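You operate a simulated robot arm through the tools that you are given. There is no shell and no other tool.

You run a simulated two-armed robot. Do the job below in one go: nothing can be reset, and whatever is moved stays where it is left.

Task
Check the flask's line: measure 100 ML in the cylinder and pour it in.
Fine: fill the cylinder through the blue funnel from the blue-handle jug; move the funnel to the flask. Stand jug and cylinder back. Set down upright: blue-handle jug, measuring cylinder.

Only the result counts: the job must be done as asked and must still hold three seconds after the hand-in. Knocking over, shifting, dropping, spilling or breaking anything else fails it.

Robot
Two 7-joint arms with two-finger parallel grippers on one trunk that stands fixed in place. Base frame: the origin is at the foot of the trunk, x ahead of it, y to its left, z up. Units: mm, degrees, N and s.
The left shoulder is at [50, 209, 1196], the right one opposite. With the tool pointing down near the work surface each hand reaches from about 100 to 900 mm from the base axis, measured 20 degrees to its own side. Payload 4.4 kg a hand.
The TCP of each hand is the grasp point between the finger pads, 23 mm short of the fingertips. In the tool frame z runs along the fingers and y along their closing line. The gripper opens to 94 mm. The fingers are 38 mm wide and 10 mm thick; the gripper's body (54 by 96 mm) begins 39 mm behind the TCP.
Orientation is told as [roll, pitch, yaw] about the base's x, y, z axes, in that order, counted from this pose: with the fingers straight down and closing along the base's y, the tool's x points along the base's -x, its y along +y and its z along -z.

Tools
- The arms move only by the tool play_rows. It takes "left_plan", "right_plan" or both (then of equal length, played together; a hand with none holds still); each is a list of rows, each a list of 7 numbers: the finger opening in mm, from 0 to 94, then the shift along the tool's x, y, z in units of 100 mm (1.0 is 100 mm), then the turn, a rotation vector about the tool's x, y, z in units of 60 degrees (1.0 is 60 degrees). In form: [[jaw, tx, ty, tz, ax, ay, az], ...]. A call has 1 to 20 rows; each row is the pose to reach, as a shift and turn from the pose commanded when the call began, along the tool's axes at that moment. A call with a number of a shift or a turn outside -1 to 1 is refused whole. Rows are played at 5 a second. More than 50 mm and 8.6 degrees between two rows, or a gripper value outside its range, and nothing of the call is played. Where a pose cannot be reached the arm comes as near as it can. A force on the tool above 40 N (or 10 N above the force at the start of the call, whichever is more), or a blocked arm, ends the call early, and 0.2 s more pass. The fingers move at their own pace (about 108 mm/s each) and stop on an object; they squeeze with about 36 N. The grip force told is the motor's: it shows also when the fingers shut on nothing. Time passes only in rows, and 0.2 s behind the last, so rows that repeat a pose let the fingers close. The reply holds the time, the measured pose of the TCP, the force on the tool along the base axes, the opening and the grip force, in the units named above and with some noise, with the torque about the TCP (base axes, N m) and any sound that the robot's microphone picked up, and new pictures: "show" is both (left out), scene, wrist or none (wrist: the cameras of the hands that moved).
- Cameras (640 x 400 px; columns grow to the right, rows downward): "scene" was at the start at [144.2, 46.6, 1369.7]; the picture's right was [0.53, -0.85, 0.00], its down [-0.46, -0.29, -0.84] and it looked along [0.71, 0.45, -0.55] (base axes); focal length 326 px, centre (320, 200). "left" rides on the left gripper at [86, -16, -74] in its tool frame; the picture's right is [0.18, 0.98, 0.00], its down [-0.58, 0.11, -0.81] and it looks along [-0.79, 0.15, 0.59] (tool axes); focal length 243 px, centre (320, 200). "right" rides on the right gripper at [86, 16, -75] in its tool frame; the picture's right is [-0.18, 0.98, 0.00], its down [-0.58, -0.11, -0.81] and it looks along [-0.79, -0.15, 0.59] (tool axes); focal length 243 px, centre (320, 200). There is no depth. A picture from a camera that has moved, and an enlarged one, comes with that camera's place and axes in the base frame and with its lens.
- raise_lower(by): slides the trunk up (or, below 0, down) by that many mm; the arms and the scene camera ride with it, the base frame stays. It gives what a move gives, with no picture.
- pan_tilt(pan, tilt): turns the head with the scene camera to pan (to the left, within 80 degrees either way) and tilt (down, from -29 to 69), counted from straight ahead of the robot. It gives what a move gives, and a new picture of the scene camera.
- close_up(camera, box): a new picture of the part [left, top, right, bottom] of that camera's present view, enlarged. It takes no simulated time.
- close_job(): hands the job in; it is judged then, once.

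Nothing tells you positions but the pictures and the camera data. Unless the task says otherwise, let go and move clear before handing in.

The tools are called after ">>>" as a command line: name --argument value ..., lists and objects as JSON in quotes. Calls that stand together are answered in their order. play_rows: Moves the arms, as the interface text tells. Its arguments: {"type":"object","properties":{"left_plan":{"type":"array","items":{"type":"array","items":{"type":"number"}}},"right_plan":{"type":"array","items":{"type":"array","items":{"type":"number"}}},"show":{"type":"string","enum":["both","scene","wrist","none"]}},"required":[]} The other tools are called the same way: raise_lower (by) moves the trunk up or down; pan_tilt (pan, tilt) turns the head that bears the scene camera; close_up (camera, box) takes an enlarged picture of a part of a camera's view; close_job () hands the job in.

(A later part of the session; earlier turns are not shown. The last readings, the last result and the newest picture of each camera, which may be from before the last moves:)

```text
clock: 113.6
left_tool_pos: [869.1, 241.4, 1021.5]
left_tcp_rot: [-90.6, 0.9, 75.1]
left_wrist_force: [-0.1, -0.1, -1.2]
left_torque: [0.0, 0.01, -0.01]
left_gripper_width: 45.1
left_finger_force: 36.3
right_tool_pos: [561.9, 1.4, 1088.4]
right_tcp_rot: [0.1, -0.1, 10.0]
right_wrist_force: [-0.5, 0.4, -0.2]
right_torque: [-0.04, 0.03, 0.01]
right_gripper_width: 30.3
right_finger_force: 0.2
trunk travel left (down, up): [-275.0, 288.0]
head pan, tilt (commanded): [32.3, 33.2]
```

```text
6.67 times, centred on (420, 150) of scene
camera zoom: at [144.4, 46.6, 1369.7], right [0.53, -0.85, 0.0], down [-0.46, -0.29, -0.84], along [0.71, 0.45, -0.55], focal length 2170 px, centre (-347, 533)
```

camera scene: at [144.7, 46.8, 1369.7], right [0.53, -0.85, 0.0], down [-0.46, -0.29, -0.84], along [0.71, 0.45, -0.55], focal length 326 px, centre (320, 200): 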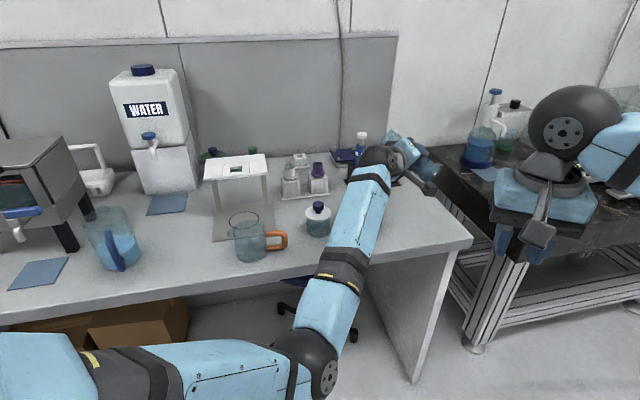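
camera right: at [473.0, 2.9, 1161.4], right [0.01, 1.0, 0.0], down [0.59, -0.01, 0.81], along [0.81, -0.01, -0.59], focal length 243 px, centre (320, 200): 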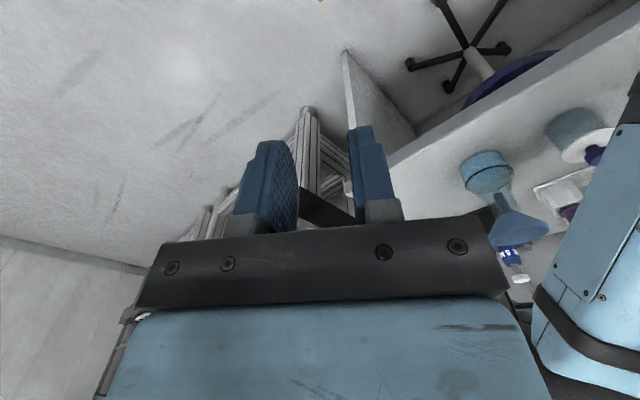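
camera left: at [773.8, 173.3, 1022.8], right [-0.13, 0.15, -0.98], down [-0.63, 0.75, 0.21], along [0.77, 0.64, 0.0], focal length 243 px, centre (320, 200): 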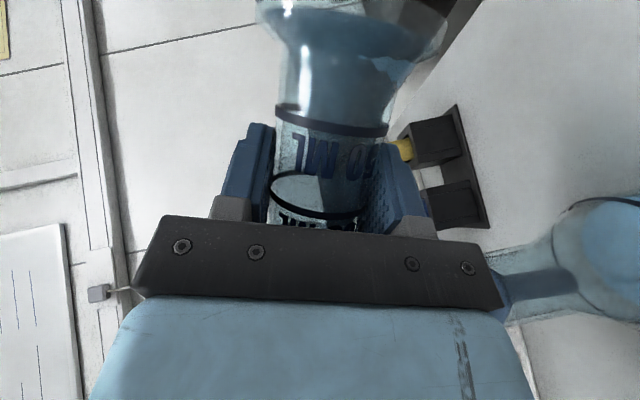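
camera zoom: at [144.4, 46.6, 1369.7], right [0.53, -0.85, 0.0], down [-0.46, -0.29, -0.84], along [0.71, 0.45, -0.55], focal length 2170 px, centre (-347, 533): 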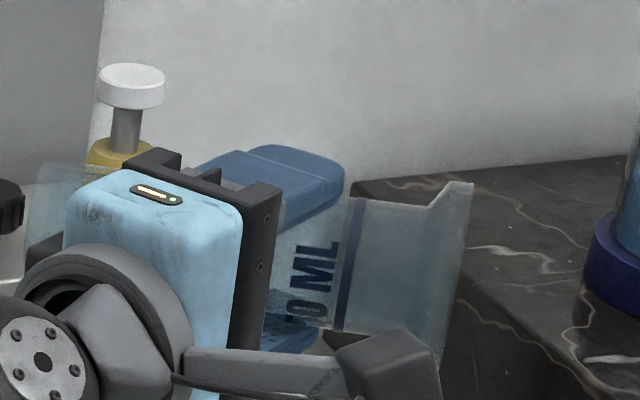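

The flask level now matches the ring almost exactly. I'll tilt to about 100° and hold to drain the last drops.

>>> play_rows --left_plan '[[35, 0, 0, 0, 0.0165, 0, -0.029], [35, 0, 0, 0, 0.033, 0, -0.058], [35, 0, 0, 0, 0.05, 0, -0.087], [35, 0, 0, 0, 0.0743, 0, -0.1303], [35, 0, 0, 0, 0.0743, 0, -0.1303], [35, 0, 0, 0, 0.0743, 0, -0.1303], [35, 0, 0, 0, 0.0743, 0, -0.1303]]' --show "none"

>>> close_up --camera "right" --box '[480, 145, 544, 195]'

>>> close_up --camera "scene" --box '[360, 120, 456, 190]'

>>> close_up --camera "left" --box '[200, 0, 440, 230]'

```text
clock: 115.2
left_tool_pos: [868.3, 240.3, 1021.9]
left_tcp_rot: [-95.1, 8.8, 74.7]
left_wrist_force: [-0.1, -0.1, -1.3]
left_torque: [0.02, -0.01, 0.0]
left_gripper_width: 45.5
left_finger_force: 36.1
right_tool_pos: [561.6, 1.5, 1087.2]
right_tcp_rot: [0.0, 0.0, 10.0]
right_wrist_force: [0.4, 0.6, 0.0]
right_torque: [0.03, 0.03, -0.01]
right_gripper_width: 30.0
right_finger_force: 0.0
trunk travel left (down, up): [-275.0, 288.0]
head pan, tilt (commanded): [32.3, 33.2]
```

```text
8.00 times, centred on (512, 170) of right
camera zoom: at [472.9, 2.8, 1161.5], right [0.01, 1.0, 0.0], down [0.59, -0.01, 0.81], along [0.81, -0.01, -0.59], focal length 1941 px, centre (-1216, 440)
```

zoom: 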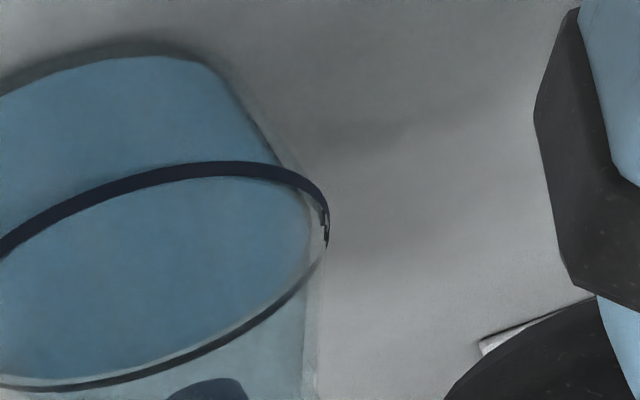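

```text
5.71 times, centred on (408, 155) of scene
camera zoom: at [144.3, 46.6, 1369.7], right [0.53, -0.85, 0.0], down [-0.46, -0.29, -0.84], along [0.71, 0.45, -0.55], focal length 1860 px, centre (-183, 457)
```

zoom: 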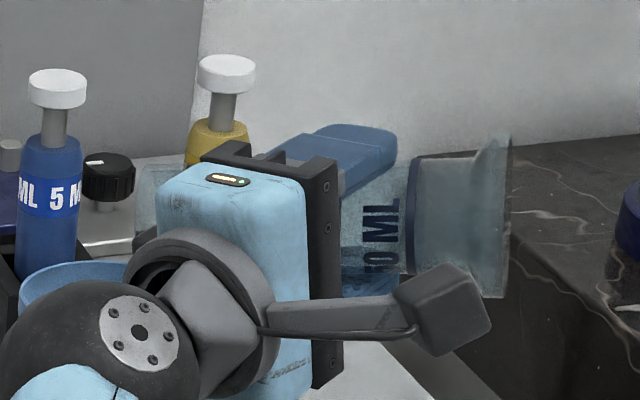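

```text
1.74 times, centred on (320, 115) of left
camera zoom: at [772.3, 179.7, 1043.8], right [0.0, -0.34, -0.94], down [-0.62, 0.74, -0.27], along [0.78, 0.58, -0.21], focal length 422 px, centre (320, 348)
```

zoom: 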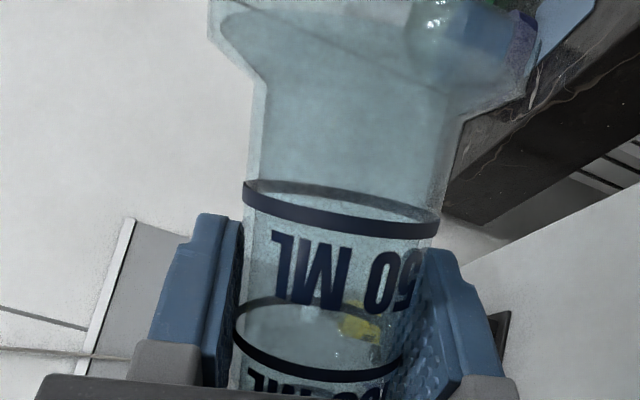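

The cylinder is empty and the flask stands at its ring. I'll roll the cylinder back the way it came.

>>> play_rows --left_plan '[[35, 0, 0, 0, 0, 0, 0], [35, 0, 0, 0, -0.0606, 0, 0.1062], [35, 0, 0, 0, -0.1211, 0, 0.2123], [35, 0, 0, 0, -0.1817, 0, 0.3185], [35, 0, 0, 0, -0.2423, 0, 0.4247], [35, 0, 0, 0, -0.3028, 0, 0.5308], [35, 0, 0, 0, -0.3634, 0, 0.637]]' --show "none"

>>> play_rows --left_plan '[[35, -0.09, -0.12, -0.05, 0, 0, 0], [35, -0.18, -0.246, -0.103, 0, 0, 0], [35, -0.27, -0.37, -0.155, 0, 0, 0], [35, -0.36, -0.492, -0.206, 0, 0, 0]]' --show "none"

>>> play_rows --left_plan '[[35, 0, 0, 0, -0.0578, 0, 0.1013], [35, 0, 0, 0, -0.1156, 0, 0.2027], [35, 0, 0, 0, -0.1734, 0, 0.304], [35, 0, 0, 0, -0.2312, 0, 0.4053], [35, 0, 0, 0, -0.289, 0, 0.5067], [35, 0, 0, 0, -0.3469, 0, 0.608], [35, 0, 0, 0, -0.4047, 0, 0.7093], [35, 0, 0, 0, -0.4625, 0, 0.8107]]' --show "both"

```text
clock: 116.8
left_tool_pos: [868.4, 241.7, 1021.7]
left_tcp_rot: [-71.6, -29.2, 70.4]
left_wrist_force: [-0.1, -0.3, -1.9]
left_torque: [-0.02, 0.02, -0.04]
left_gripper_width: 45.7
left_finger_force: 36.1
right_tool_pos: [560.5, 0.7, 1087.2]
right_tcp_rot: [0.1, 0.1, 10.1]
right_wrist_force: [1.2, -0.7, 0.1]
right_torque: [0.0, 0.0, -0.01]
right_gripper_width: 30.2
right_finger_force: 0.0
trunk travel left (down, up): [-275.0, 288.0]
head pan, tilt (commanded): [32.3, 33.2]
```

```text
clock: 117.8
left_tool_pos: [865.9, 247.9, 1086.1]
left_tcp_rot: [-71.7, -29.1, 70.4]
left_wrist_force: [-0.2, 0.4, -0.5]
left_torque: [0.0, 0.0, 0.02]
left_gripper_width: 45.6
left_finger_force: 36.3
right_tool_pos: [560.9, -0.4, 1088.4]
right_tcp_rot: [0.0, 0.0, 10.0]
right_wrist_force: [0.1, -0.3, 1.0]
right_torque: [0.02, -0.01, 0.02]
right_gripper_width: 30.0
right_finger_force: 0.0
trunk travel left (down, up): [-275.0, 288.0]
head pan, tilt (commanded): [32.3, 33.2]
```

```text
clock: 119.6
left_tool_pos: [865.9, 247.7, 1085.9]
left_tcp_rot: [0.1, -60.3, 14.8]
left_wrist_force: [-0.1, -0.1, -1.2]
left_torque: [0.0, 0.0, 0.03]
left_gripper_width: 45.3
left_finger_force: 36.4
right_tool_pos: [561.0, 0.7, 1088.4]
right_tcp_rot: [0.0, 0.0, 9.9]
right_wrist_force: [0.0, -1.1, -0.2]
right_torque: [0.02, -0.02, -0.01]
right_gripper_width: 29.7
right_finger_force: 0.0
trunk travel left (down, up): [-275.0, 288.0]
head pan, tilt (commanded): [32.3, 33.2]
camera scene: at [144.4, 46.6, 1369.7], right [0.53, -0.85, 0.0], down [-0.46, -0.29, -0.84], along [0.71, 0.45, -0.55], focal length 326 px, centre (320, 200)
camera left: at [765.7, 204.1, 1046.9], right [-0.34, 0.93, -0.16], down [-0.43, 0.0, 0.9], along [0.84, 0.38, 0.4], focal length 243 px, centre (320, 200)
```

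scene: 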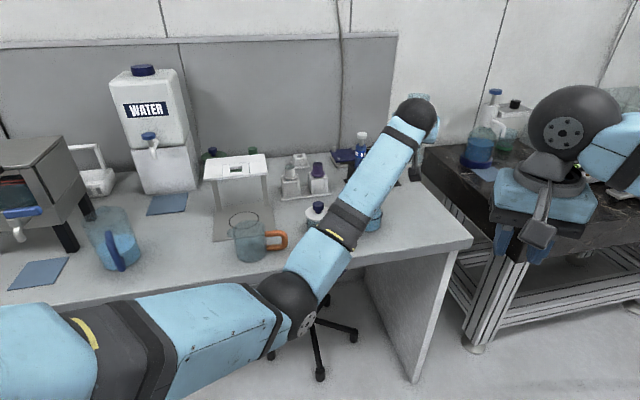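
left: 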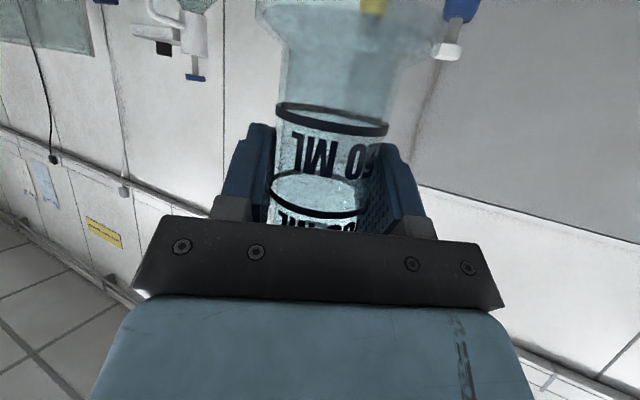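

The cylinder is upright again. I'll retrace the transport path back to its place.

>>> play_rows --left_plan '[[35, 0.1, 0.16, -0.17, 0, 0, 0], [35, 0.22, 0.36, -0.38, 0, 0, 0], [35, 0.35, 0.58, -0.62, 0, 0, 0], [35, 0.49, 0.8, -0.858, 0, 0, 0]]' --show "none"

>>> play_rows --left_plan '[[35, 0.047, 0.27, -0.083, 0, 0, 0], [35, 0.095, 0.54, -0.166, 0, 0, 0], [35, 0.142, 0.804, -0.249, 0, 0, 0]]' --show "none"

>>> play_rows --left_plan '[[35, 0.047, 0.27, -0.083, 0, 0, 0], [35, 0.095, 0.54, -0.166, 0, 0, 0], [35, 0.142, 0.804, -0.249, 0, 0, 0]]' --show "none"

>>> play_rows --left_plan '[[35, 0.047, 0.27, -0.083, 0, 0, 0], [35, 0.095, 0.54, -0.166, 0, 0, 0], [35, 0.142, 0.804, -0.249, 0, 0, 0]]' --show "none"

>>> play_rows --left_plan '[[35, 0.047, 0.27, -0.083, 0, 0, 0], [35, 0.095, 0.54, -0.166, 0, 0, 0], [35, 0.142, 0.804, -0.249, 0, 0, 0]]' --show "scene"

>>> close_up --camera "scene" --box '[320, 140, 420, 250]'

```text
clock: 120.6
left_tool_pos: [749.2, 299.9, 1086.2]
left_tcp_rot: [-0.1, -60.4, 15.0]
left_wrist_force: [0.0, -0.1, -1.3]
left_torque: [-0.03, 0.0, -0.04]
left_gripper_width: 45.0
left_finger_force: 35.7
right_tool_pos: [561.7, 0.3, 1088.8]
right_tcp_rot: [0.0, 0.0, 10.0]
right_wrist_force: [-0.8, 0.6, -0.1]
right_torque: [0.0, 0.02, 0.03]
right_gripper_width: 29.8
right_finger_force: 0.1
trunk travel left (down, up): [-275.0, 288.0]
head pan, tilt (commanded): [32.3, 33.2]
```

```text
clock: 121.4
left_tool_pos: [701.1, 370.3, 1086.6]
left_tcp_rot: [-0.2, -60.4, 15.0]
left_wrist_force: [-0.1, -0.2, -0.9]
left_torque: [-0.02, 0.0, -0.01]
left_gripper_width: 45.2
left_finger_force: 36.4
right_tool_pos: [561.2, 1.3, 1088.1]
right_tcp_rot: [-0.1, 0.0, 10.1]
right_wrist_force: [-0.8, 0.5, -0.8]
right_torque: [-0.03, 0.01, 0.02]
right_gripper_width: 30.0
right_finger_force: 0.1
trunk travel left (down, up): [-275.0, 288.0]
head pan, tilt (commanded): [32.3, 33.2]
```

```text
clock: 122.2
left_tool_pos: [652.6, 440.4, 1085.3]
left_tcp_rot: [-0.2, -60.4, 15.0]
left_wrist_force: [0.2, 0.2, -1.5]
left_torque: [-0.03, 0.0, 0.0]
left_gripper_width: 45.3
left_finger_force: 36.0
right_tool_pos: [561.2, 1.5, 1088.8]
right_tcp_rot: [0.0, 0.0, 9.9]
right_wrist_force: [0.2, -0.3, -0.4]
right_torque: [0.01, -0.02, 0.0]
right_gripper_width: 30.1
right_finger_force: 0.0
trunk travel left (down, up): [-275.0, 288.0]
head pan, tilt (commanded): [32.3, 33.2]
```

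```text
clock: 123.0
left_tool_pos: [604.3, 511.7, 1084.8]
left_tcp_rot: [-0.2, -60.4, 15.0]
left_wrist_force: [-0.5, -0.2, -1.0]
left_torque: [-0.02, 0.03, -0.04]
left_gripper_width: 45.3
left_finger_force: 36.1
right_tool_pos: [560.4, 1.3, 1088.4]
right_tcp_rot: [-0.1, 0.1, 10.1]
right_wrist_force: [0.3, 0.0, -0.1]
right_torque: [-0.04, 0.02, 0.01]
right_gripper_width: 29.7
right_finger_force: 0.0
trunk travel left (down, up): [-275.0, 288.0]
head pan, tilt (commanded): [32.3, 33.2]
```

```text
clock: 123.8
left_tool_pos: [556.6, 581.6, 1086.1]
left_tcp_rot: [-0.2, -60.4, 15.1]
left_wrist_force: [0.1, 0.7, -0.9]
left_torque: [0.02, 0.03, 0.01]
left_gripper_width: 45.2
left_finger_force: 36.1
right_tool_pos: [560.4, 0.8, 1089.6]
right_tcp_rot: [0.0, 0.0, 9.9]
right_wrist_force: [-1.0, 1.3, 0.5]
right_torque: [-0.03, -0.03, 0.02]
right_gripper_width: 30.3
right_finger_force: 0.0
trunk travel left (down, up): [-275.0, 288.0]
head pan, tilt (commanded): [32.3, 33.2]
camera scene: at [143.7, 47.4, 1369.8], right [0.53, -0.85, 0.0], down [-0.46, -0.29, -0.84], along [0.71, 0.45, -0.55], focal length 326 px, centre (320, 200)
```

scene: 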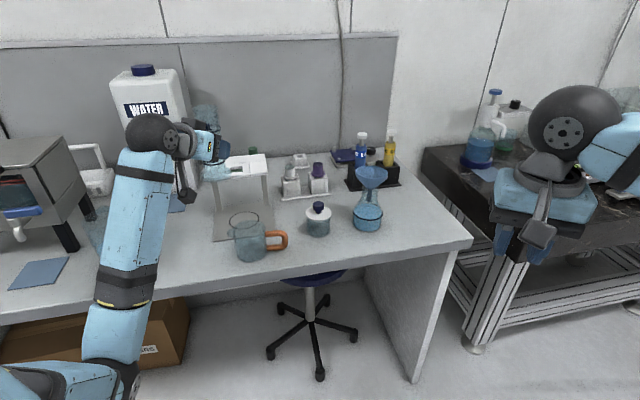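

```text
3.64 times, centred on (370, 195) of scene
camera zoom: at [143.7, 47.4, 1369.8], right [0.53, -0.85, 0.0], down [-0.46, -0.29, -0.84], along [0.71, 0.45, -0.55], focal length 1184 px, centre (138, 218)
```

zoom: 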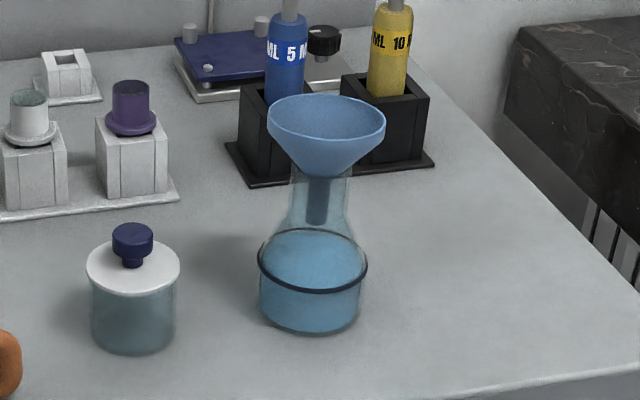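

The flask is exactly at its line with the funnel standing in it, and nothing is spilled. I'll turn back to the 45.6° heading above the cylinder's original spot.

>>> play_rows --left_plan '[[35, 0.035, 0.117, -0.061, -0.063, 0, -0.036], [35, 0.07, 0.235, -0.122, -0.127, 0, -0.072], [35, 0.105, 0.352, -0.183, -0.19, 0, -0.108], [35, 0.139, 0.47, -0.243, -0.253, 0, -0.144], [35, 0.174, 0.587, -0.304, -0.316, 0, -0.18], [35, 0.209, 0.705, -0.365, -0.38, 0, -0.217], [35, 0.243, 0.822, -0.426, -0.443, 0, -0.2527], [35, 0.243, 0.822, -0.426, -0.443, 0, -0.2527]]' --show "both"

```text
clock: 125.6
left_tool_pos: [487.5, 649.7, 1086.3]
left_tcp_rot: [-0.2, -60.3, 45.7]
left_wrist_force: [-1.0, 0.0, -1.9]
left_torque: [0.0, -0.05, 0.03]
left_gripper_width: 45.5
left_finger_force: 36.0
right_tool_pos: [561.7, 0.4, 1087.9]
right_tcp_rot: [0.1, 0.0, 9.9]
right_wrist_force: [0.3, -0.7, 0.3]
right_torque: [0.0, 0.0, 0.01]
right_gripper_width: 30.1
right_finger_force: 0.0
trunk travel left (down, up): [-275.0, 288.0]
head pan, tilt (commanded): [32.3, 33.2]
camera scene: at [144.3, 46.7, 1369.7], right [0.53, -0.85, 0.0], down [-0.46, -0.29, -0.84], along [0.71, 0.45, -0.55], focal length 326 px, centre (320, 200)
camera left: at [423.4, 560.0, 1046.4], right [-0.76, 0.62, -0.16], down [-0.37, -0.22, 0.9], along [0.53, 0.75, 0.4], focal length 243 px, centre (320, 200)
```

scene: 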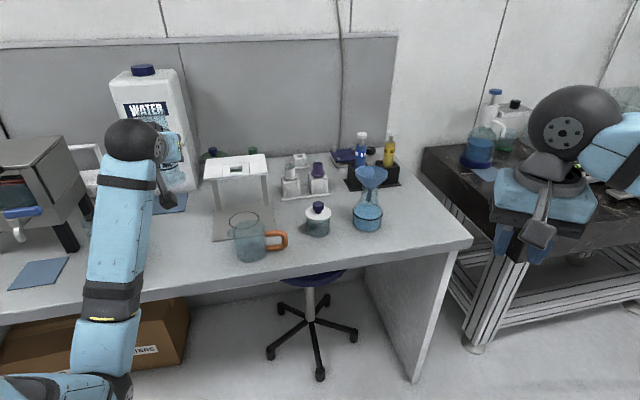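
left: 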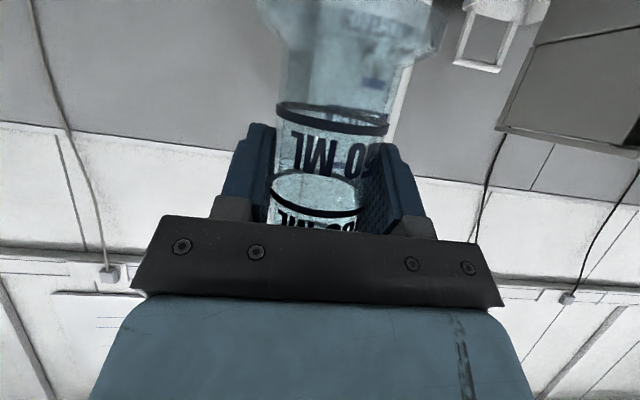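

Now lowering the cylinder to its spot.

>>> play_rows --left_plan '[[35, 0.15, -0.005, 0.086, 0, 0, 0], [35, 0.35, -0.01, 0.2, 0, 0, 0], [35, 0.55, -0.012, 0.314, 0, 0, 0], [35, 0.75, -0.012, 0.428, 0, 0, 0], [35, 0.912, -0.012, 0.52, 0, 0, 0]]' --show "none"

>>> play_rows --left_plan '[[35, 0.2, 0, 0.114, 0, 0, 0], [35, 0.4, 0, 0.228, 0, 0, 0], [35, 0.6, 0, 0.342, 0, 0, 0], [35, 0.75, 0, 0.428, 0, 0, 0], [35, 0.86, 0, 0.49, 0, 0, 0]]' --show "both"

>>> close_up --camera "scene" --box '[110, 180, 238, 280]'

```text
clock: 126.8
left_tool_pos: [490.5, 647.9, 979.1]
left_tcp_rot: [-0.2, -60.4, 45.6]
left_wrist_force: [-0.2, 0.7, -1.4]
left_torque: [0.03, -0.01, 0.01]
left_gripper_width: 45.3
left_finger_force: 35.9
right_tool_pos: [560.5, 0.7, 1087.7]
right_tcp_rot: [-0.1, 0.0, 9.9]
right_wrist_force: [-0.1, 0.6, 0.2]
right_torque: [0.03, 0.01, -0.03]
right_gripper_width: 30.2
right_finger_force: 0.1
trunk travel left (down, up): [-275.0, 288.0]
head pan, tilt (commanded): [32.3, 33.2]
```

```text
clock: 128.0
left_tool_pos: [489.5, 647.3, 880.6]
left_tcp_rot: [-0.2, -60.3, 45.6]
left_wrist_force: [-0.9, 0.4, -0.8]
left_torque: [-0.01, 0.0, -0.02]
left_gripper_width: 45.1
left_finger_force: 35.3
right_tool_pos: [561.2, 0.8, 1088.7]
right_tcp_rot: [0.0, 0.0, 10.0]
right_wrist_force: [-0.1, 0.1, -0.4]
right_torque: [0.01, 0.02, 0.0]
right_gripper_width: 29.9
right_finger_force: 0.0
trunk travel left (down, up): [-275.0, 288.0]
head pan, tilt (commanded): [32.3, 33.2]
camera scene: at [144.3, 46.8, 1369.7], right [0.53, -0.85, 0.0], down [-0.46, -0.29, -0.84], along [0.71, 0.45, -0.55], focal length 326 px, centre (320, 200)
camera left: at [425.1, 558.7, 841.7], right [-0.76, 0.62, -0.16], down [-0.37, -0.22, 0.9], along [0.53, 0.75, 0.4], focal length 243 px, centre (320, 200)
```

scene: 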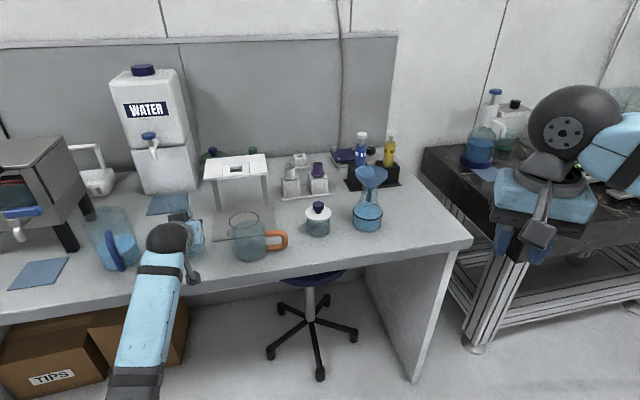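
left: 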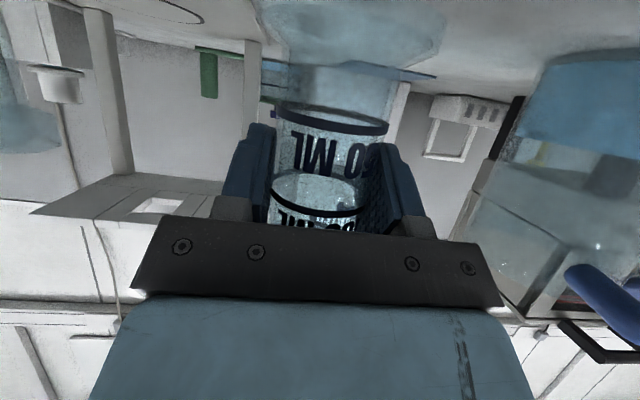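

```text
4.00 times, centred on (174, 230) of scene
camera zoom: at [144.3, 46.8, 1369.7], right [0.53, -0.85, 0.0], down [-0.46, -0.29, -0.84], along [0.71, 0.45, -0.55], focal length 1302 px, centre (904, 80)
```

zoom: 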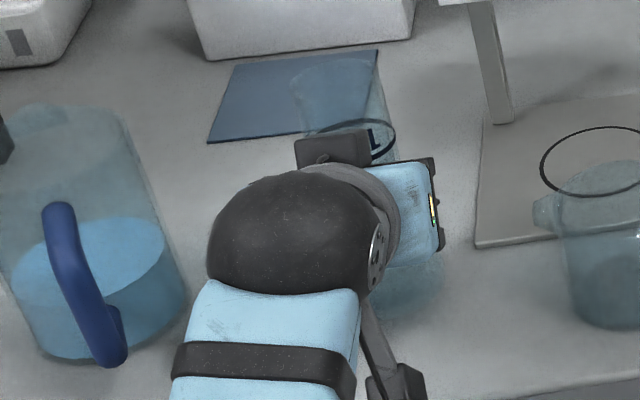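

>>> play_rows --left_plan '[[35, 0.04, 0, 0.023, 0, 0, 0], [35, 0.08, 0, 0.046, 0, 0, 0]]' --show "none"

>>> play_rows --left_plan '[[35, 0.017, 0, 0.01, 0, 0, 0]]' --show "none"

>>> play_rows --left_plan '[[35, 0.012, 0, 0.007, 0, 0, 0]]' --show "none"

```text
clock: 128.6
left_tool_pos: [489.9, 646.7, 872.1]
left_tcp_rot: [-0.2, -60.4, 45.6]
left_wrist_force: [-0.2, 0.0, -1.3]
left_torque: [0.0, 0.02, 0.0]
left_gripper_width: 45.3
left_finger_force: 35.5
right_tool_pos: [560.7, 1.0, 1087.6]
right_tcp_rot: [-0.1, 0.0, 10.0]
right_wrist_force: [0.1, -0.1, 0.2]
right_torque: [-0.05, -0.01, -0.03]
right_gripper_width: 29.8
right_finger_force: 0.0
trunk travel left (down, up): [-275.0, 288.0]
head pan, tilt (commanded): [32.3, 33.2]
```

```text
clock: 129.0
left_tool_pos: [489.4, 647.4, 870.2]
left_tcp_rot: [-0.2, -60.3, 45.6]
left_wrist_force: [-0.1, -0.6, -1.5]
left_torque: [-0.03, 0.02, -0.01]
left_gripper_width: 45.2
left_finger_force: 36.5
right_tool_pos: [561.6, 0.4, 1089.0]
right_tcp_rot: [0.0, -0.1, 10.1]
right_wrist_force: [-0.1, 0.2, 0.1]
right_torque: [0.02, 0.03, 0.0]
right_gripper_width: 30.1
right_finger_force: 0.0
trunk travel left (down, up): [-275.0, 288.0]
head pan, tilt (commanded): [32.3, 33.2]
```

```text
clock: 129.4
left_tool_pos: [491.1, 646.4, 867.9]
left_tcp_rot: [-0.2, -60.3, 45.6]
left_wrist_force: [-0.2, 0.7, -1.2]
left_torque: [-0.02, 0.0, -0.03]
left_gripper_width: 45.1
left_finger_force: 35.5
right_tool_pos: [561.3, 0.4, 1087.7]
right_tcp_rot: [-0.1, 0.0, 10.0]
right_wrist_force: [-1.1, -0.6, 0.2]
right_torque: [0.0, 0.01, -0.01]
right_gripper_width: 30.0
right_finger_force: 0.2
trunk travel left (down, up): [-275.0, 288.0]
head pan, tilt (commanded): [32.3, 33.2]
```

>>> play_rows --left_plan '[[35, 0.009, 0, 0.005, 0, 0, 0]]' --show "none"

>>> play_rows --left_plan '[[35, 0.009, 0, 0.005, 0, 0, 0]]' --show "none"

```text
clock: 129.8
left_tool_pos: [489.2, 647.1, 868.0]
left_tcp_rot: [-0.2, -60.4, 45.6]
left_wrist_force: [-1.2, -0.3, 0.3]
left_torque: [0.06, -0.06, 0.0]
left_gripper_width: 45.3
left_finger_force: 35.6
right_tool_pos: [561.8, 0.4, 1089.0]
right_tcp_rot: [-0.1, 0.0, 10.0]
right_wrist_force: [0.9, 0.0, 0.0]
right_torque: [0.04, -0.03, -0.01]
right_gripper_width: 30.0
right_finger_force: 0.2
trunk travel left (down, up): [-275.0, 288.0]
head pan, tilt (commanded): [32.3, 33.2]
```

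```text
clock: 130.2
left_tool_pos: [490.4, 646.5, 868.3]
left_tcp_rot: [-0.1, -60.5, 45.6]
left_wrist_force: [1.6, -0.5, 3.3]
left_torque: [0.14, -0.19, -0.02]
left_gripper_width: 45.3
left_finger_force: 35.7
right_tool_pos: [560.8, -0.4, 1089.0]
right_tcp_rot: [0.1, -0.1, 10.0]
right_wrist_force: [-0.3, 0.3, -0.7]
right_torque: [-0.01, 0.02, 0.03]
right_gripper_width: 30.1
right_finger_force: 0.1
trunk travel left (down, up): [-275.0, 288.0]
head pan, tilt (commanded): [32.3, 33.2]
```

It's standing on the table at 3 N of contact. I'll open gently and check that it stays put.

>>> play_rows --left_plan '[[48, 0, 0, 0, 0, 0, 0], [54, 0, 0, 0, 0, 0, 0], [64, 0, 0, 0, 0, 0, 0], [80, 0, 0, 0, 0, 0, 0], [94, 0, 0, 0, 0, 0, 0], [94, 0, 0, 0, 0, 0, 0]]' --show "wrist"

>>> close_up --camera "left" --box '[180, 0, 460, 250]'

```text
clock: 131.6
left_tool_pos: [489.7, 647.6, 866.9]
left_tcp_rot: [-0.1, -60.4, 45.7]
left_wrist_force: [-0.6, -0.4, -0.2]
left_torque: [0.0, -0.03, 0.01]
left_gripper_width: 93.9
left_finger_force: 0.1
right_tool_pos: [560.1, 0.3, 1087.9]
right_tcp_rot: [0.0, 0.0, 10.0]
right_wrist_force: [-0.1, -0.3, 0.1]
right_torque: [-0.02, -0.02, 0.02]
right_gripper_width: 29.9
right_finger_force: 0.0
trunk travel left (down, up): [-275.0, 288.0]
head pan, tilt (commanded): [32.3, 33.2]
camera left: at [424.8, 558.6, 827.7], right [-0.76, 0.62, -0.16], down [-0.37, -0.22, 0.9], along [0.53, 0.75, 0.4], focal length 243 px, centre (320, 200)
```

left: 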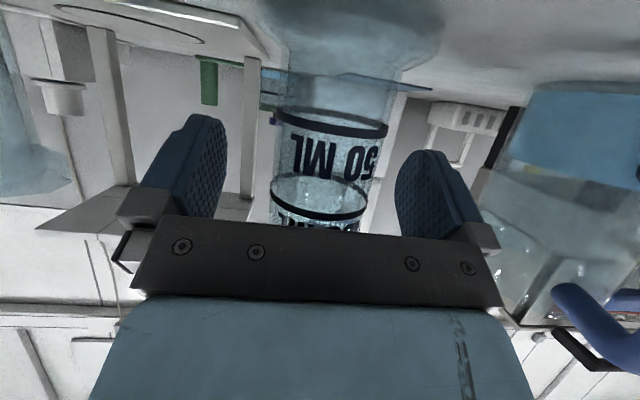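

```text
1.60 times, centred on (320, 125) of left
camera zoom: at [424.8, 558.6, 827.7], right [-0.76, 0.62, -0.16], down [-0.37, -0.22, 0.9], along [0.53, 0.75, 0.4], focal length 388 px, centre (320, 320)
```

zoom: 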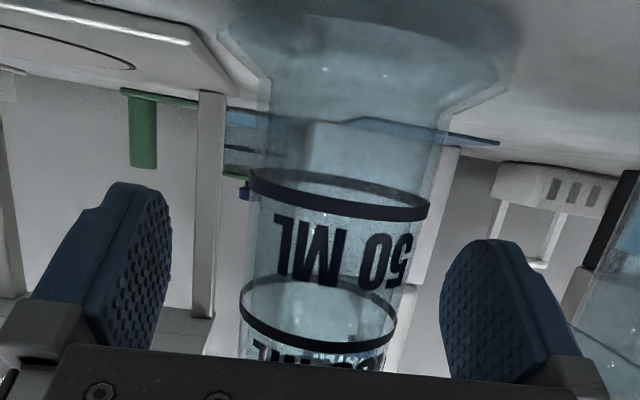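

The cylinder stands upright and free. I'll retreat along the tool axis.

>>> play_rows --left_plan '[[94, 0, 0, -0.15, 0, 0, 0], [94, 0, 0, -0.35, 0, 0, 0], [94, 0, 0, -0.55, 0, 0, 0], [94, 0, 0, -0.78, 0, 0, 0], [94, 0, 0, -1.0, 0, 0, 0]]' --show "none"

>>> play_rows --left_plan '[[94, -0.3, -0.1, -0.3, 0, 0, 0], [94, -0.6, -0.25, -0.6, 0, 0, 0], [94, -0.8, -0.5, -0.9, 0, 0, 0]]' --show "scene"

>>> close_up --camera "scene" --box '[60, 180, 252, 300]'

>>> close_up --camera "scene" --box '[200, 140, 420, 278]'

```text
clock: 132.8
left_tool_pos: [429.2, 589.0, 923.2]
left_tcp_rot: [0.4, -60.8, 45.1]
left_wrist_force: [-0.2, 0.5, 0.5]
left_torque: [-0.04, 0.05, 0.0]
left_gripper_width: 94.0
left_finger_force: 0.1
right_tool_pos: [560.5, 0.4, 1093.3]
right_tcp_rot: [0.0, 0.0, 10.0]
right_wrist_force: [0.1, 0.6, 1.4]
right_torque: [0.01, 0.02, 0.03]
right_gripper_width: 30.0
right_finger_force: 0.1
trunk travel left (down, up): [-275.0, 288.0]
head pan, tilt (commanded): [32.3, 33.2]
```

```text
clock: 133.6
left_tool_pos: [402.0, 540.6, 955.1]
left_tcp_rot: [13.6, -51.9, 34.0]
left_wrist_force: [-0.8, 0.1, 0.4]
left_torque: [0.01, -0.02, -0.01]
left_gripper_width: 94.0
left_finger_force: 0.1
right_tool_pos: [561.6, 0.8, 1095.6]
right_tcp_rot: [0.1, 0.0, 9.9]
right_wrist_force: [1.0, -0.8, -0.2]
right_torque: [0.0, -0.01, 0.0]
right_gripper_width: 30.0
right_finger_force: 0.1
trunk travel left (down, up): [-275.0, 288.0]
head pan, tilt (commanded): [32.3, 33.2]
stopped in row 3 (left hand): the arm was blocked; the commanded pose is now the measured one
camera scene: at [144.5, 46.7, 1376.8], right [0.53, -0.85, 0.0], down [-0.46, -0.29, -0.84], along [0.71, 0.45, -0.55], focal length 326 px, centre (320, 200)
```

scene: 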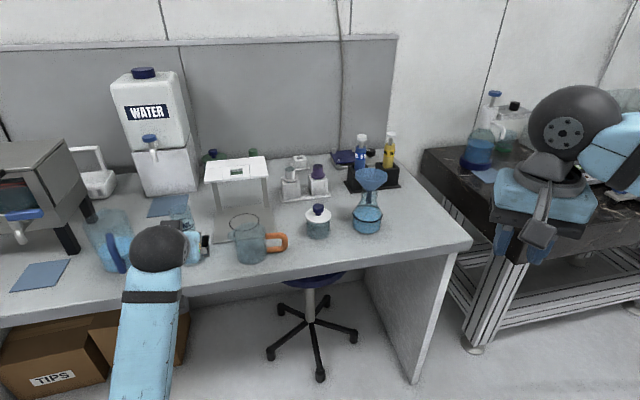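

```text
3.33 times, centred on (156, 240) of scene
camera zoom: at [144.5, 46.7, 1376.8], right [0.53, -0.85, 0.0], down [-0.46, -0.29, -0.84], along [0.71, 0.45, -0.55], focal length 1085 px, centre (867, 67)
```

zoom: 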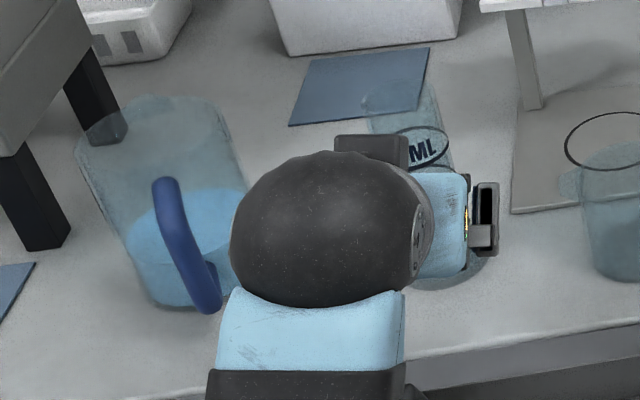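

```text
2.90 times, centred on (310, 209) of scene
camera zoom: at [144.5, 46.7, 1376.8], right [0.53, -0.85, 0.0], down [-0.46, -0.29, -0.84], along [0.71, 0.45, -0.55], focal length 944 px, centre (349, 174)
```

zoom: 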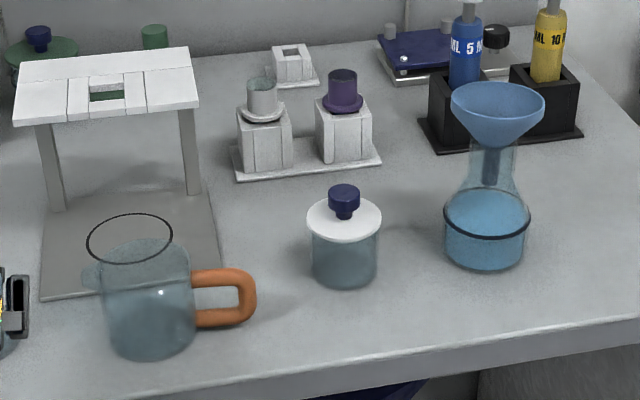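

The retreat was blocked: the arm hit something, probably its low elbow, and the trunk rose about 7 mm. I'll look down at the elbow before moving anything.

>>> pan_tilt --pan 50 --tilt 65

```text
clock: 134.5
left_tool_pos: [401.8, 539.9, 955.7]
left_tcp_rot: [13.6, -51.9, 34.0]
left_wrist_force: [0.5, -0.5, -0.5]
left_torque: [0.03, -0.02, 0.01]
left_gripper_width: 94.0
left_finger_force: 0.0
right_tool_pos: [560.3, 0.5, 1095.5]
right_tcp_rot: [0.1, 0.1, 10.0]
right_wrist_force: [-0.1, 0.2, -0.4]
right_torque: [-0.01, -0.02, 0.01]
right_gripper_width: 30.1
right_finger_force: 0.1
trunk travel left (down, up): [-275.0, 288.0]
head pan, tilt (commanded): [50.0, 65.0]
camera scene: at [108.0, 45.7, 1334.2], right [0.77, -0.64, 0.0], down [-0.58, -0.69, -0.42], along [0.27, 0.32, -0.91], focal length 326 px, centre (320, 200)
```

scene: 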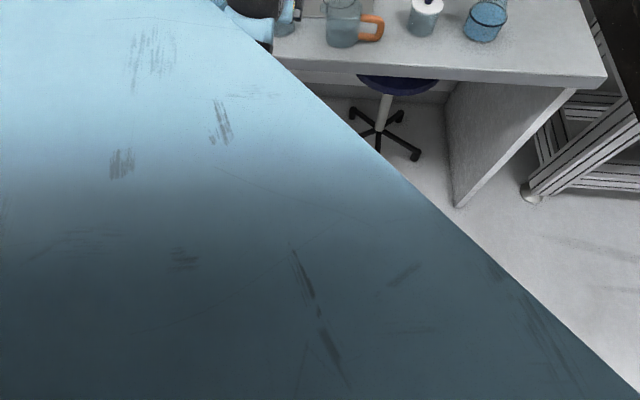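

>>> pan_tilt --pan 0 --tilt 60

>>> pan_tilt --pan 70 --tilt 45

```text
clock: 135.7
left_tool_pos: [401.5, 540.1, 954.1]
left_tcp_rot: [13.5, -51.9, 34.0]
left_wrist_force: [0.3, 0.3, 0.4]
left_torque: [0.0, 0.0, -0.01]
left_gripper_width: 94.0
left_finger_force: 0.1
right_tool_pos: [560.7, 1.8, 1094.9]
right_tcp_rot: [0.0, -0.1, 10.0]
right_wrist_force: [-1.2, 0.2, -0.8]
right_torque: [0.0, -0.03, 0.0]
right_gripper_width: 30.0
right_finger_force: 0.0
trunk travel left (down, up): [-275.0, 288.0]
head pan, tilt (commanded): [0.0, 60.0]
camera scene: at [135.5, -0.8, 1339.6], right [0.0, -1.0, 0.0], down [-0.87, 0.0, -0.5], along [0.5, 0.0, -0.87], focal length 326 px, centre (320, 200)
```

scene: 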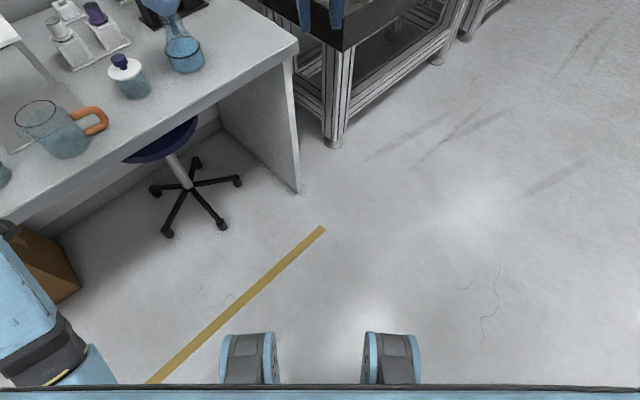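

```text
clock: 137.1
left_tool_pos: [402.2, 540.9, 953.5]
left_tcp_rot: [13.5, -51.8, 34.1]
left_wrist_force: [-0.2, -0.1, -0.2]
left_torque: [-0.03, -0.03, 0.0]
left_gripper_width: 93.9
left_finger_force: 0.1
right_tool_pos: [561.5, 1.0, 1095.9]
right_tcp_rot: [-0.1, 0.1, 10.0]
right_wrist_force: [0.0, 0.5, 0.2]
right_torque: [0.01, 0.02, 0.0]
right_gripper_width: 30.0
right_finger_force: 0.1
trunk travel left (down, up): [-275.0, 288.0]
head pan, tilt (commanded): [70.0, 45.0]
camera scene: at [96.8, 75.5, 1359.1], right [0.94, -0.34, 0.0], down [-0.24, -0.66, -0.71], along [0.24, 0.66, -0.71], focal length 326 px, centre (320, 200)
```

scene: 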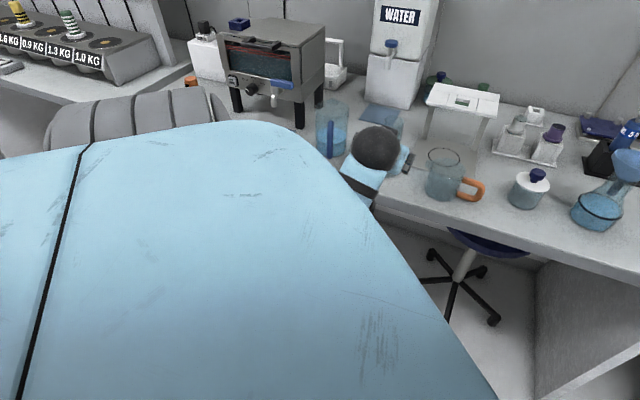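

The view ahead is clear and nothing in the scene has moved. The block looks like my own folded elbow against the robot body. I'll unfold by moving the left hand up, forward and to the right, away from the cylinder.

>>> play_rows --left_plan '[[94, -0.12, -0.12, -0.09, 0, 0, 0], [94, -0.24, -0.24, -0.18, 0, 0, 0], [94, -0.36, -0.36, -0.27, 0, 0, 0], [94, -0.49, -0.48, -0.37, 0, 0, 0], [94, -0.61, -0.6, -0.46, 0, 0, 0], [94, -0.73, -0.72, -0.55, 0, 0, 0]]' --show "none"

>>> pan_tilt --pan 32.3 --tilt 33.2

```text
clock: 138.1
left_tool_pos: [404.0, 516.4, 946.9]
left_tcp_rot: [23.7, -44.2, 26.4]
left_wrist_force: [-0.2, 0.2, 0.2]
left_torque: [0.01, 0.0, -0.03]
left_gripper_width: 94.0
left_finger_force: 0.0
right_tool_pos: [561.8, 0.5, 1096.2]
right_tcp_rot: [0.0, 0.1, 10.0]
right_wrist_force: [-0.2, 0.1, 0.2]
right_torque: [0.0, 0.0, 0.03]
right_gripper_width: 29.9
right_finger_force: 0.1
trunk travel left (down, up): [-275.0, 288.0]
head pan, tilt (commanded): [70.0, 45.0]
stopped in row 4 (left hand): the arm was blocked; the commanded pose is now the measured one
```

```text
clock: 139.1
left_tool_pos: [404.7, 514.6, 946.8]
left_tcp_rot: [23.6, -44.1, 26.5]
left_wrist_force: [0.7, 0.6, -0.7]
left_torque: [0.01, 0.01, -0.03]
left_gripper_width: 93.9
left_finger_force: 0.0
right_tool_pos: [559.1, 0.4, 1097.6]
right_tcp_rot: [0.0, 0.0, 10.0]
right_wrist_force: [0.1, -0.3, -0.2]
right_torque: [0.02, 0.0, 0.0]
right_gripper_width: 30.0
right_finger_force: 0.0
trunk travel left (down, up): [-275.0, 288.0]
head pan, tilt (commanded): [32.3, 33.2]
camera scene: at [144.0, 46.7, 1378.5], right [0.54, -0.84, 0.0], down [-0.46, -0.29, -0.84], along [0.71, 0.45, -0.55], focal length 326 px, centre (320, 200)
```

scene: 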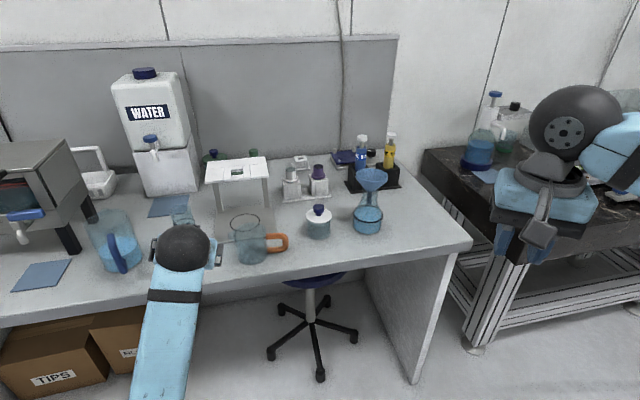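

Moving inward folded it further. I'll extend radially outward and upward instead, staying above the cylinder's rim height.

>>> play_rows --left_plan '[[94, -0.13, 0, 0.04, 0, 0, 0], [94, -0.26, 0, 0.08, 0, 0, 0], [94, -0.4, 0, 0.115, 0, 0, 0], [94, -0.53, 0, 0.15, 0, 0, 0], [94, -0.66, 0, 0.19, 0, 0, 0], [94, -0.79, 0, 0.229, 0, 0, 0]]' --show "both"

>>> close_up --camera "scene" --box '[60, 180, 252, 300]'

```text
clock: 140.1
left_tool_pos: [403.9, 536.7, 905.0]
left_tcp_rot: [27.8, -35.0, 23.5]
left_wrist_force: [0.5, -1.1, 0.2]
left_torque: [-0.01, 0.0, 0.02]
left_gripper_width: 94.0
left_finger_force: 0.1
right_tool_pos: [561.1, -0.1, 1096.6]
right_tcp_rot: [0.0, 0.0, 10.0]
right_wrist_force: [0.6, -0.8, -0.2]
right_torque: [0.02, 0.0, 0.01]
right_gripper_width: 30.2
right_finger_force: 0.0
trunk travel left (down, up): [-275.0, 288.0]
head pan, tilt (commanded): [32.3, 33.2]
stopped in row 4 (left hand): the arm was blocked; the commanded pose is now the measured one
camera scene: at [144.6, 47.0, 1377.6], right [0.53, -0.85, 0.0], down [-0.46, -0.29, -0.84], along [0.71, 0.45, -0.55], focal length 326 px, centre (320, 200)
camera left: at [326.2, 449.3, 903.0], right [-0.73, 0.63, 0.27], down [0.15, -0.24, 0.96], along [0.67, 0.74, 0.08], focal length 243 px, centre (320, 200)
```

scene: 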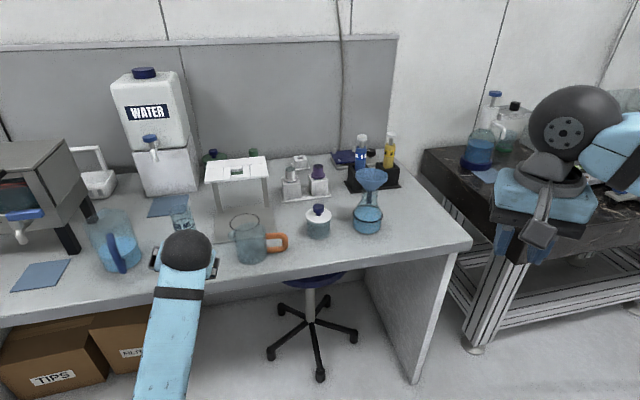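
left: 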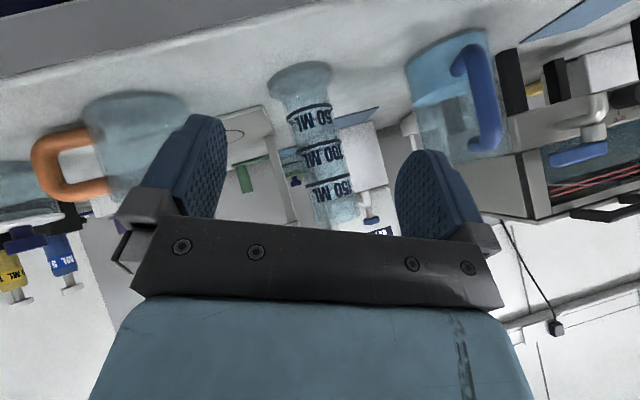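

```text
3.33 times, centred on (156, 240) of scene
camera zoom: at [144.6, 47.0, 1377.6], right [0.53, -0.85, 0.0], down [-0.46, -0.29, -0.84], along [0.71, 0.45, -0.55], focal length 1085 px, centre (867, 67)
```

zoom: 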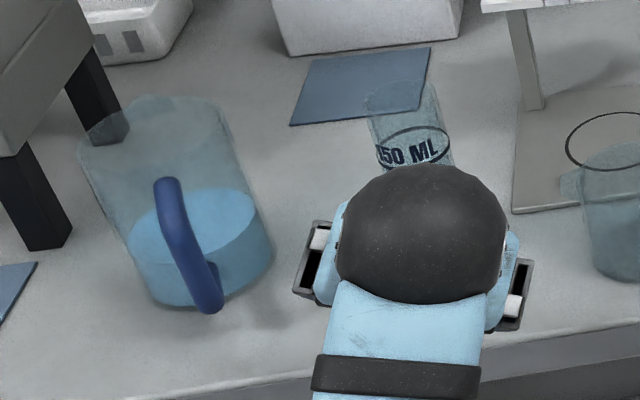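

The arm is still pressing on something that pushes the trunk up. Raising the trunk should relieve that contact and also lift the hand safely away from the bench.

>>> raise_lower --by 60

>>> close_up --camera "scene" --box '[0, 0, 640, 400]'

```text
clock: 141.1
left_tool_pos: [400.8, 536.2, 961.5]
left_tcp_rot: [27.8, -35.5, 23.7]
left_wrist_force: [-1.0, 0.1, -0.1]
left_torque: [-0.01, 0.0, 0.01]
left_gripper_width: 94.0
left_finger_force: 0.1
right_tool_pos: [560.9, -0.3, 1147.0]
right_tcp_rot: [0.0, 0.1, 10.0]
right_wrist_force: [-0.4, -0.6, 0.9]
right_torque: [0.01, 0.0, 0.03]
right_gripper_width: 29.9
right_finger_force: 0.0
trunk travel left (down, up): [-335.0, 228.0]
head pan, tilt (commanded): [32.3, 33.2]
```

```text
1.00 times, centred on (320, 200) of scene (not enlarged: the box is as wide or as high as the picture)
camera zoom: at [144.6, 46.7, 1429.0], right [0.53, -0.85, 0.0], down [-0.46, -0.29, -0.84], along [0.71, 0.45, -0.55], focal length 326 px, centre (320, 200)
```

zoom: 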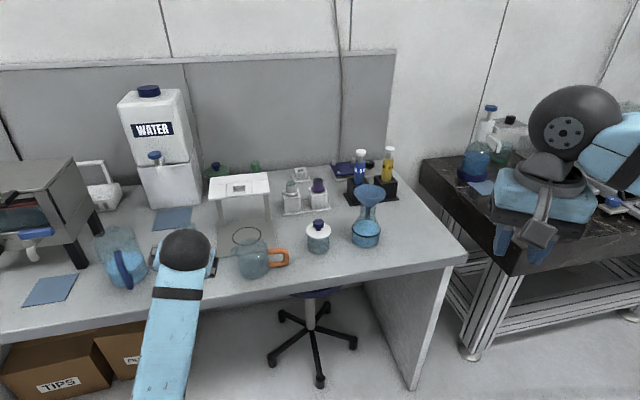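

The trunk is back at its commanded height, so the contact is relieved. I'll test a small upward move of the left hand.

>>> play_rows --left_plan '[[94, -0.06, 0.04, -0.07, 0, 0, 0], [94, -0.12, 0.08, -0.145, 0, 0, 0], [94, -0.18, 0.115, -0.215, 0, 0, 0], [94, -0.232, 0.152, -0.288, 0, 0, 0]]' --show "none"

```text
clock: 142.1
left_tool_pos: [401.1, 536.2, 1002.5]
left_tcp_rot: [27.9, -35.5, 23.5]
left_wrist_force: [0.1, 0.1, 0.3]
left_torque: [-0.01, 0.01, 0.0]
left_gripper_width: 93.9
left_finger_force: 0.0
right_tool_pos: [560.8, 0.1, 1147.7]
right_tcp_rot: [0.1, 0.0, 9.9]
right_wrist_force: [0.3, 0.7, -1.0]
right_torque: [0.04, -0.02, -0.01]
right_gripper_width: 30.4
right_finger_force: 0.0
trunk travel left (down, up): [-335.0, 228.0]
head pan, tilt (commanded): [32.3, 33.2]
```

It moves freely now. I'll raise the left hand further, well clear of everything.

>>> play_rows --left_plan '[[94, -0.145, 0.095, -0.18, 0, 0, 0], [94, -0.29, 0.19, -0.36, 0, 0, 0], [94, -0.435, 0.285, -0.54, 0, 0, 0], [94, -0.58, 0.38, -0.72, 0, 0, 0]]' --show "both"

>>> close_up --camera "scene" --box '[60, 190, 252, 310]'

>>> close_up --camera "scene" --box '[200, 150, 420, 288]'

```text
clock: 143.1
left_tool_pos: [402.3, 536.0, 1103.1]
left_tcp_rot: [27.9, -35.5, 23.6]
left_wrist_force: [-0.1, -0.6, 0.4]
left_torque: [-0.02, 0.02, 0.0]
left_gripper_width: 94.4
left_finger_force: 0.1
right_tool_pos: [561.9, 0.2, 1147.7]
right_tcp_rot: [0.1, -0.1, 10.1]
right_wrist_force: [-0.1, -0.2, 0.4]
right_torque: [0.04, 0.02, 0.0]
right_gripper_width: 29.9
right_finger_force: 0.1
trunk travel left (down, up): [-335.0, 228.0]
head pan, tilt (commanded): [32.3, 33.2]
camera scene: at [144.2, 46.5, 1429.7], right [0.53, -0.85, 0.0], down [-0.46, -0.29, -0.84], along [0.71, 0.45, -0.55], focal length 326 px, centre (320, 200)
camera left: at [324.2, 448.4, 1098.9], right [-0.73, 0.63, 0.27], down [0.14, -0.24, 0.96], along [0.67, 0.74, 0.09], focal length 243 px, centre (320, 200)
```

scene: 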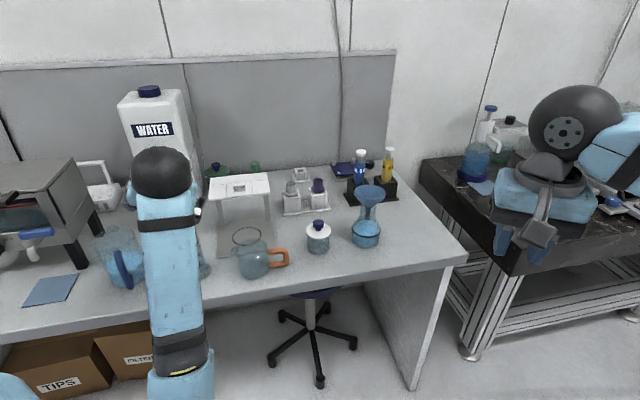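
left: 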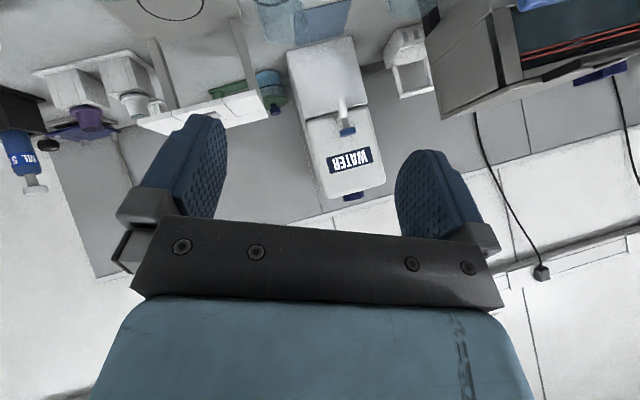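

```text
3.33 times, centred on (156, 250) of scene
camera zoom: at [144.2, 46.5, 1429.7], right [0.53, -0.85, 0.0], down [-0.46, -0.29, -0.84], along [0.71, 0.45, -0.55], focal length 1085 px, centre (867, 33)
```

zoom: 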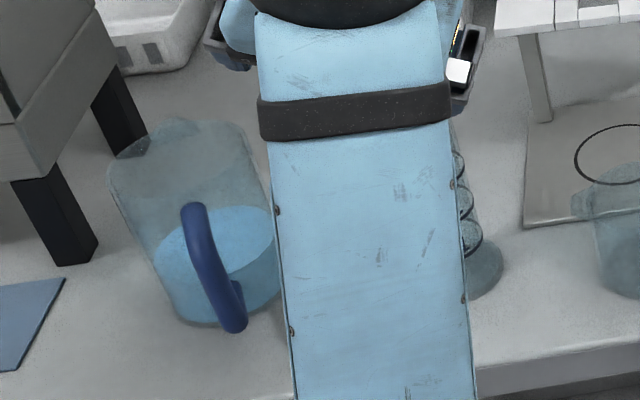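

```text
2.90 times, centred on (310, 219) of scene
camera zoom: at [144.2, 46.5, 1429.7], right [0.53, -0.85, 0.0], down [-0.46, -0.29, -0.84], along [0.71, 0.45, -0.55], focal length 944 px, centre (349, 145)
```

zoom: 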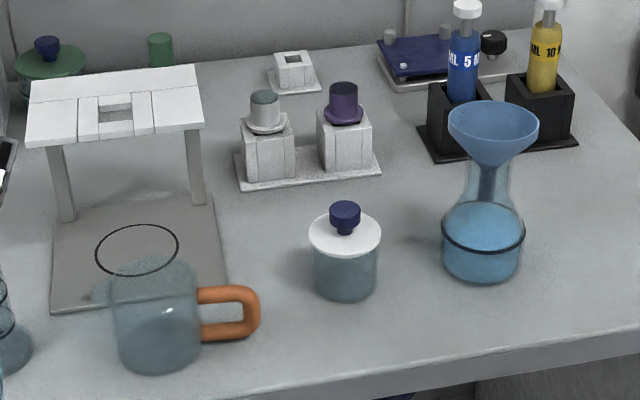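

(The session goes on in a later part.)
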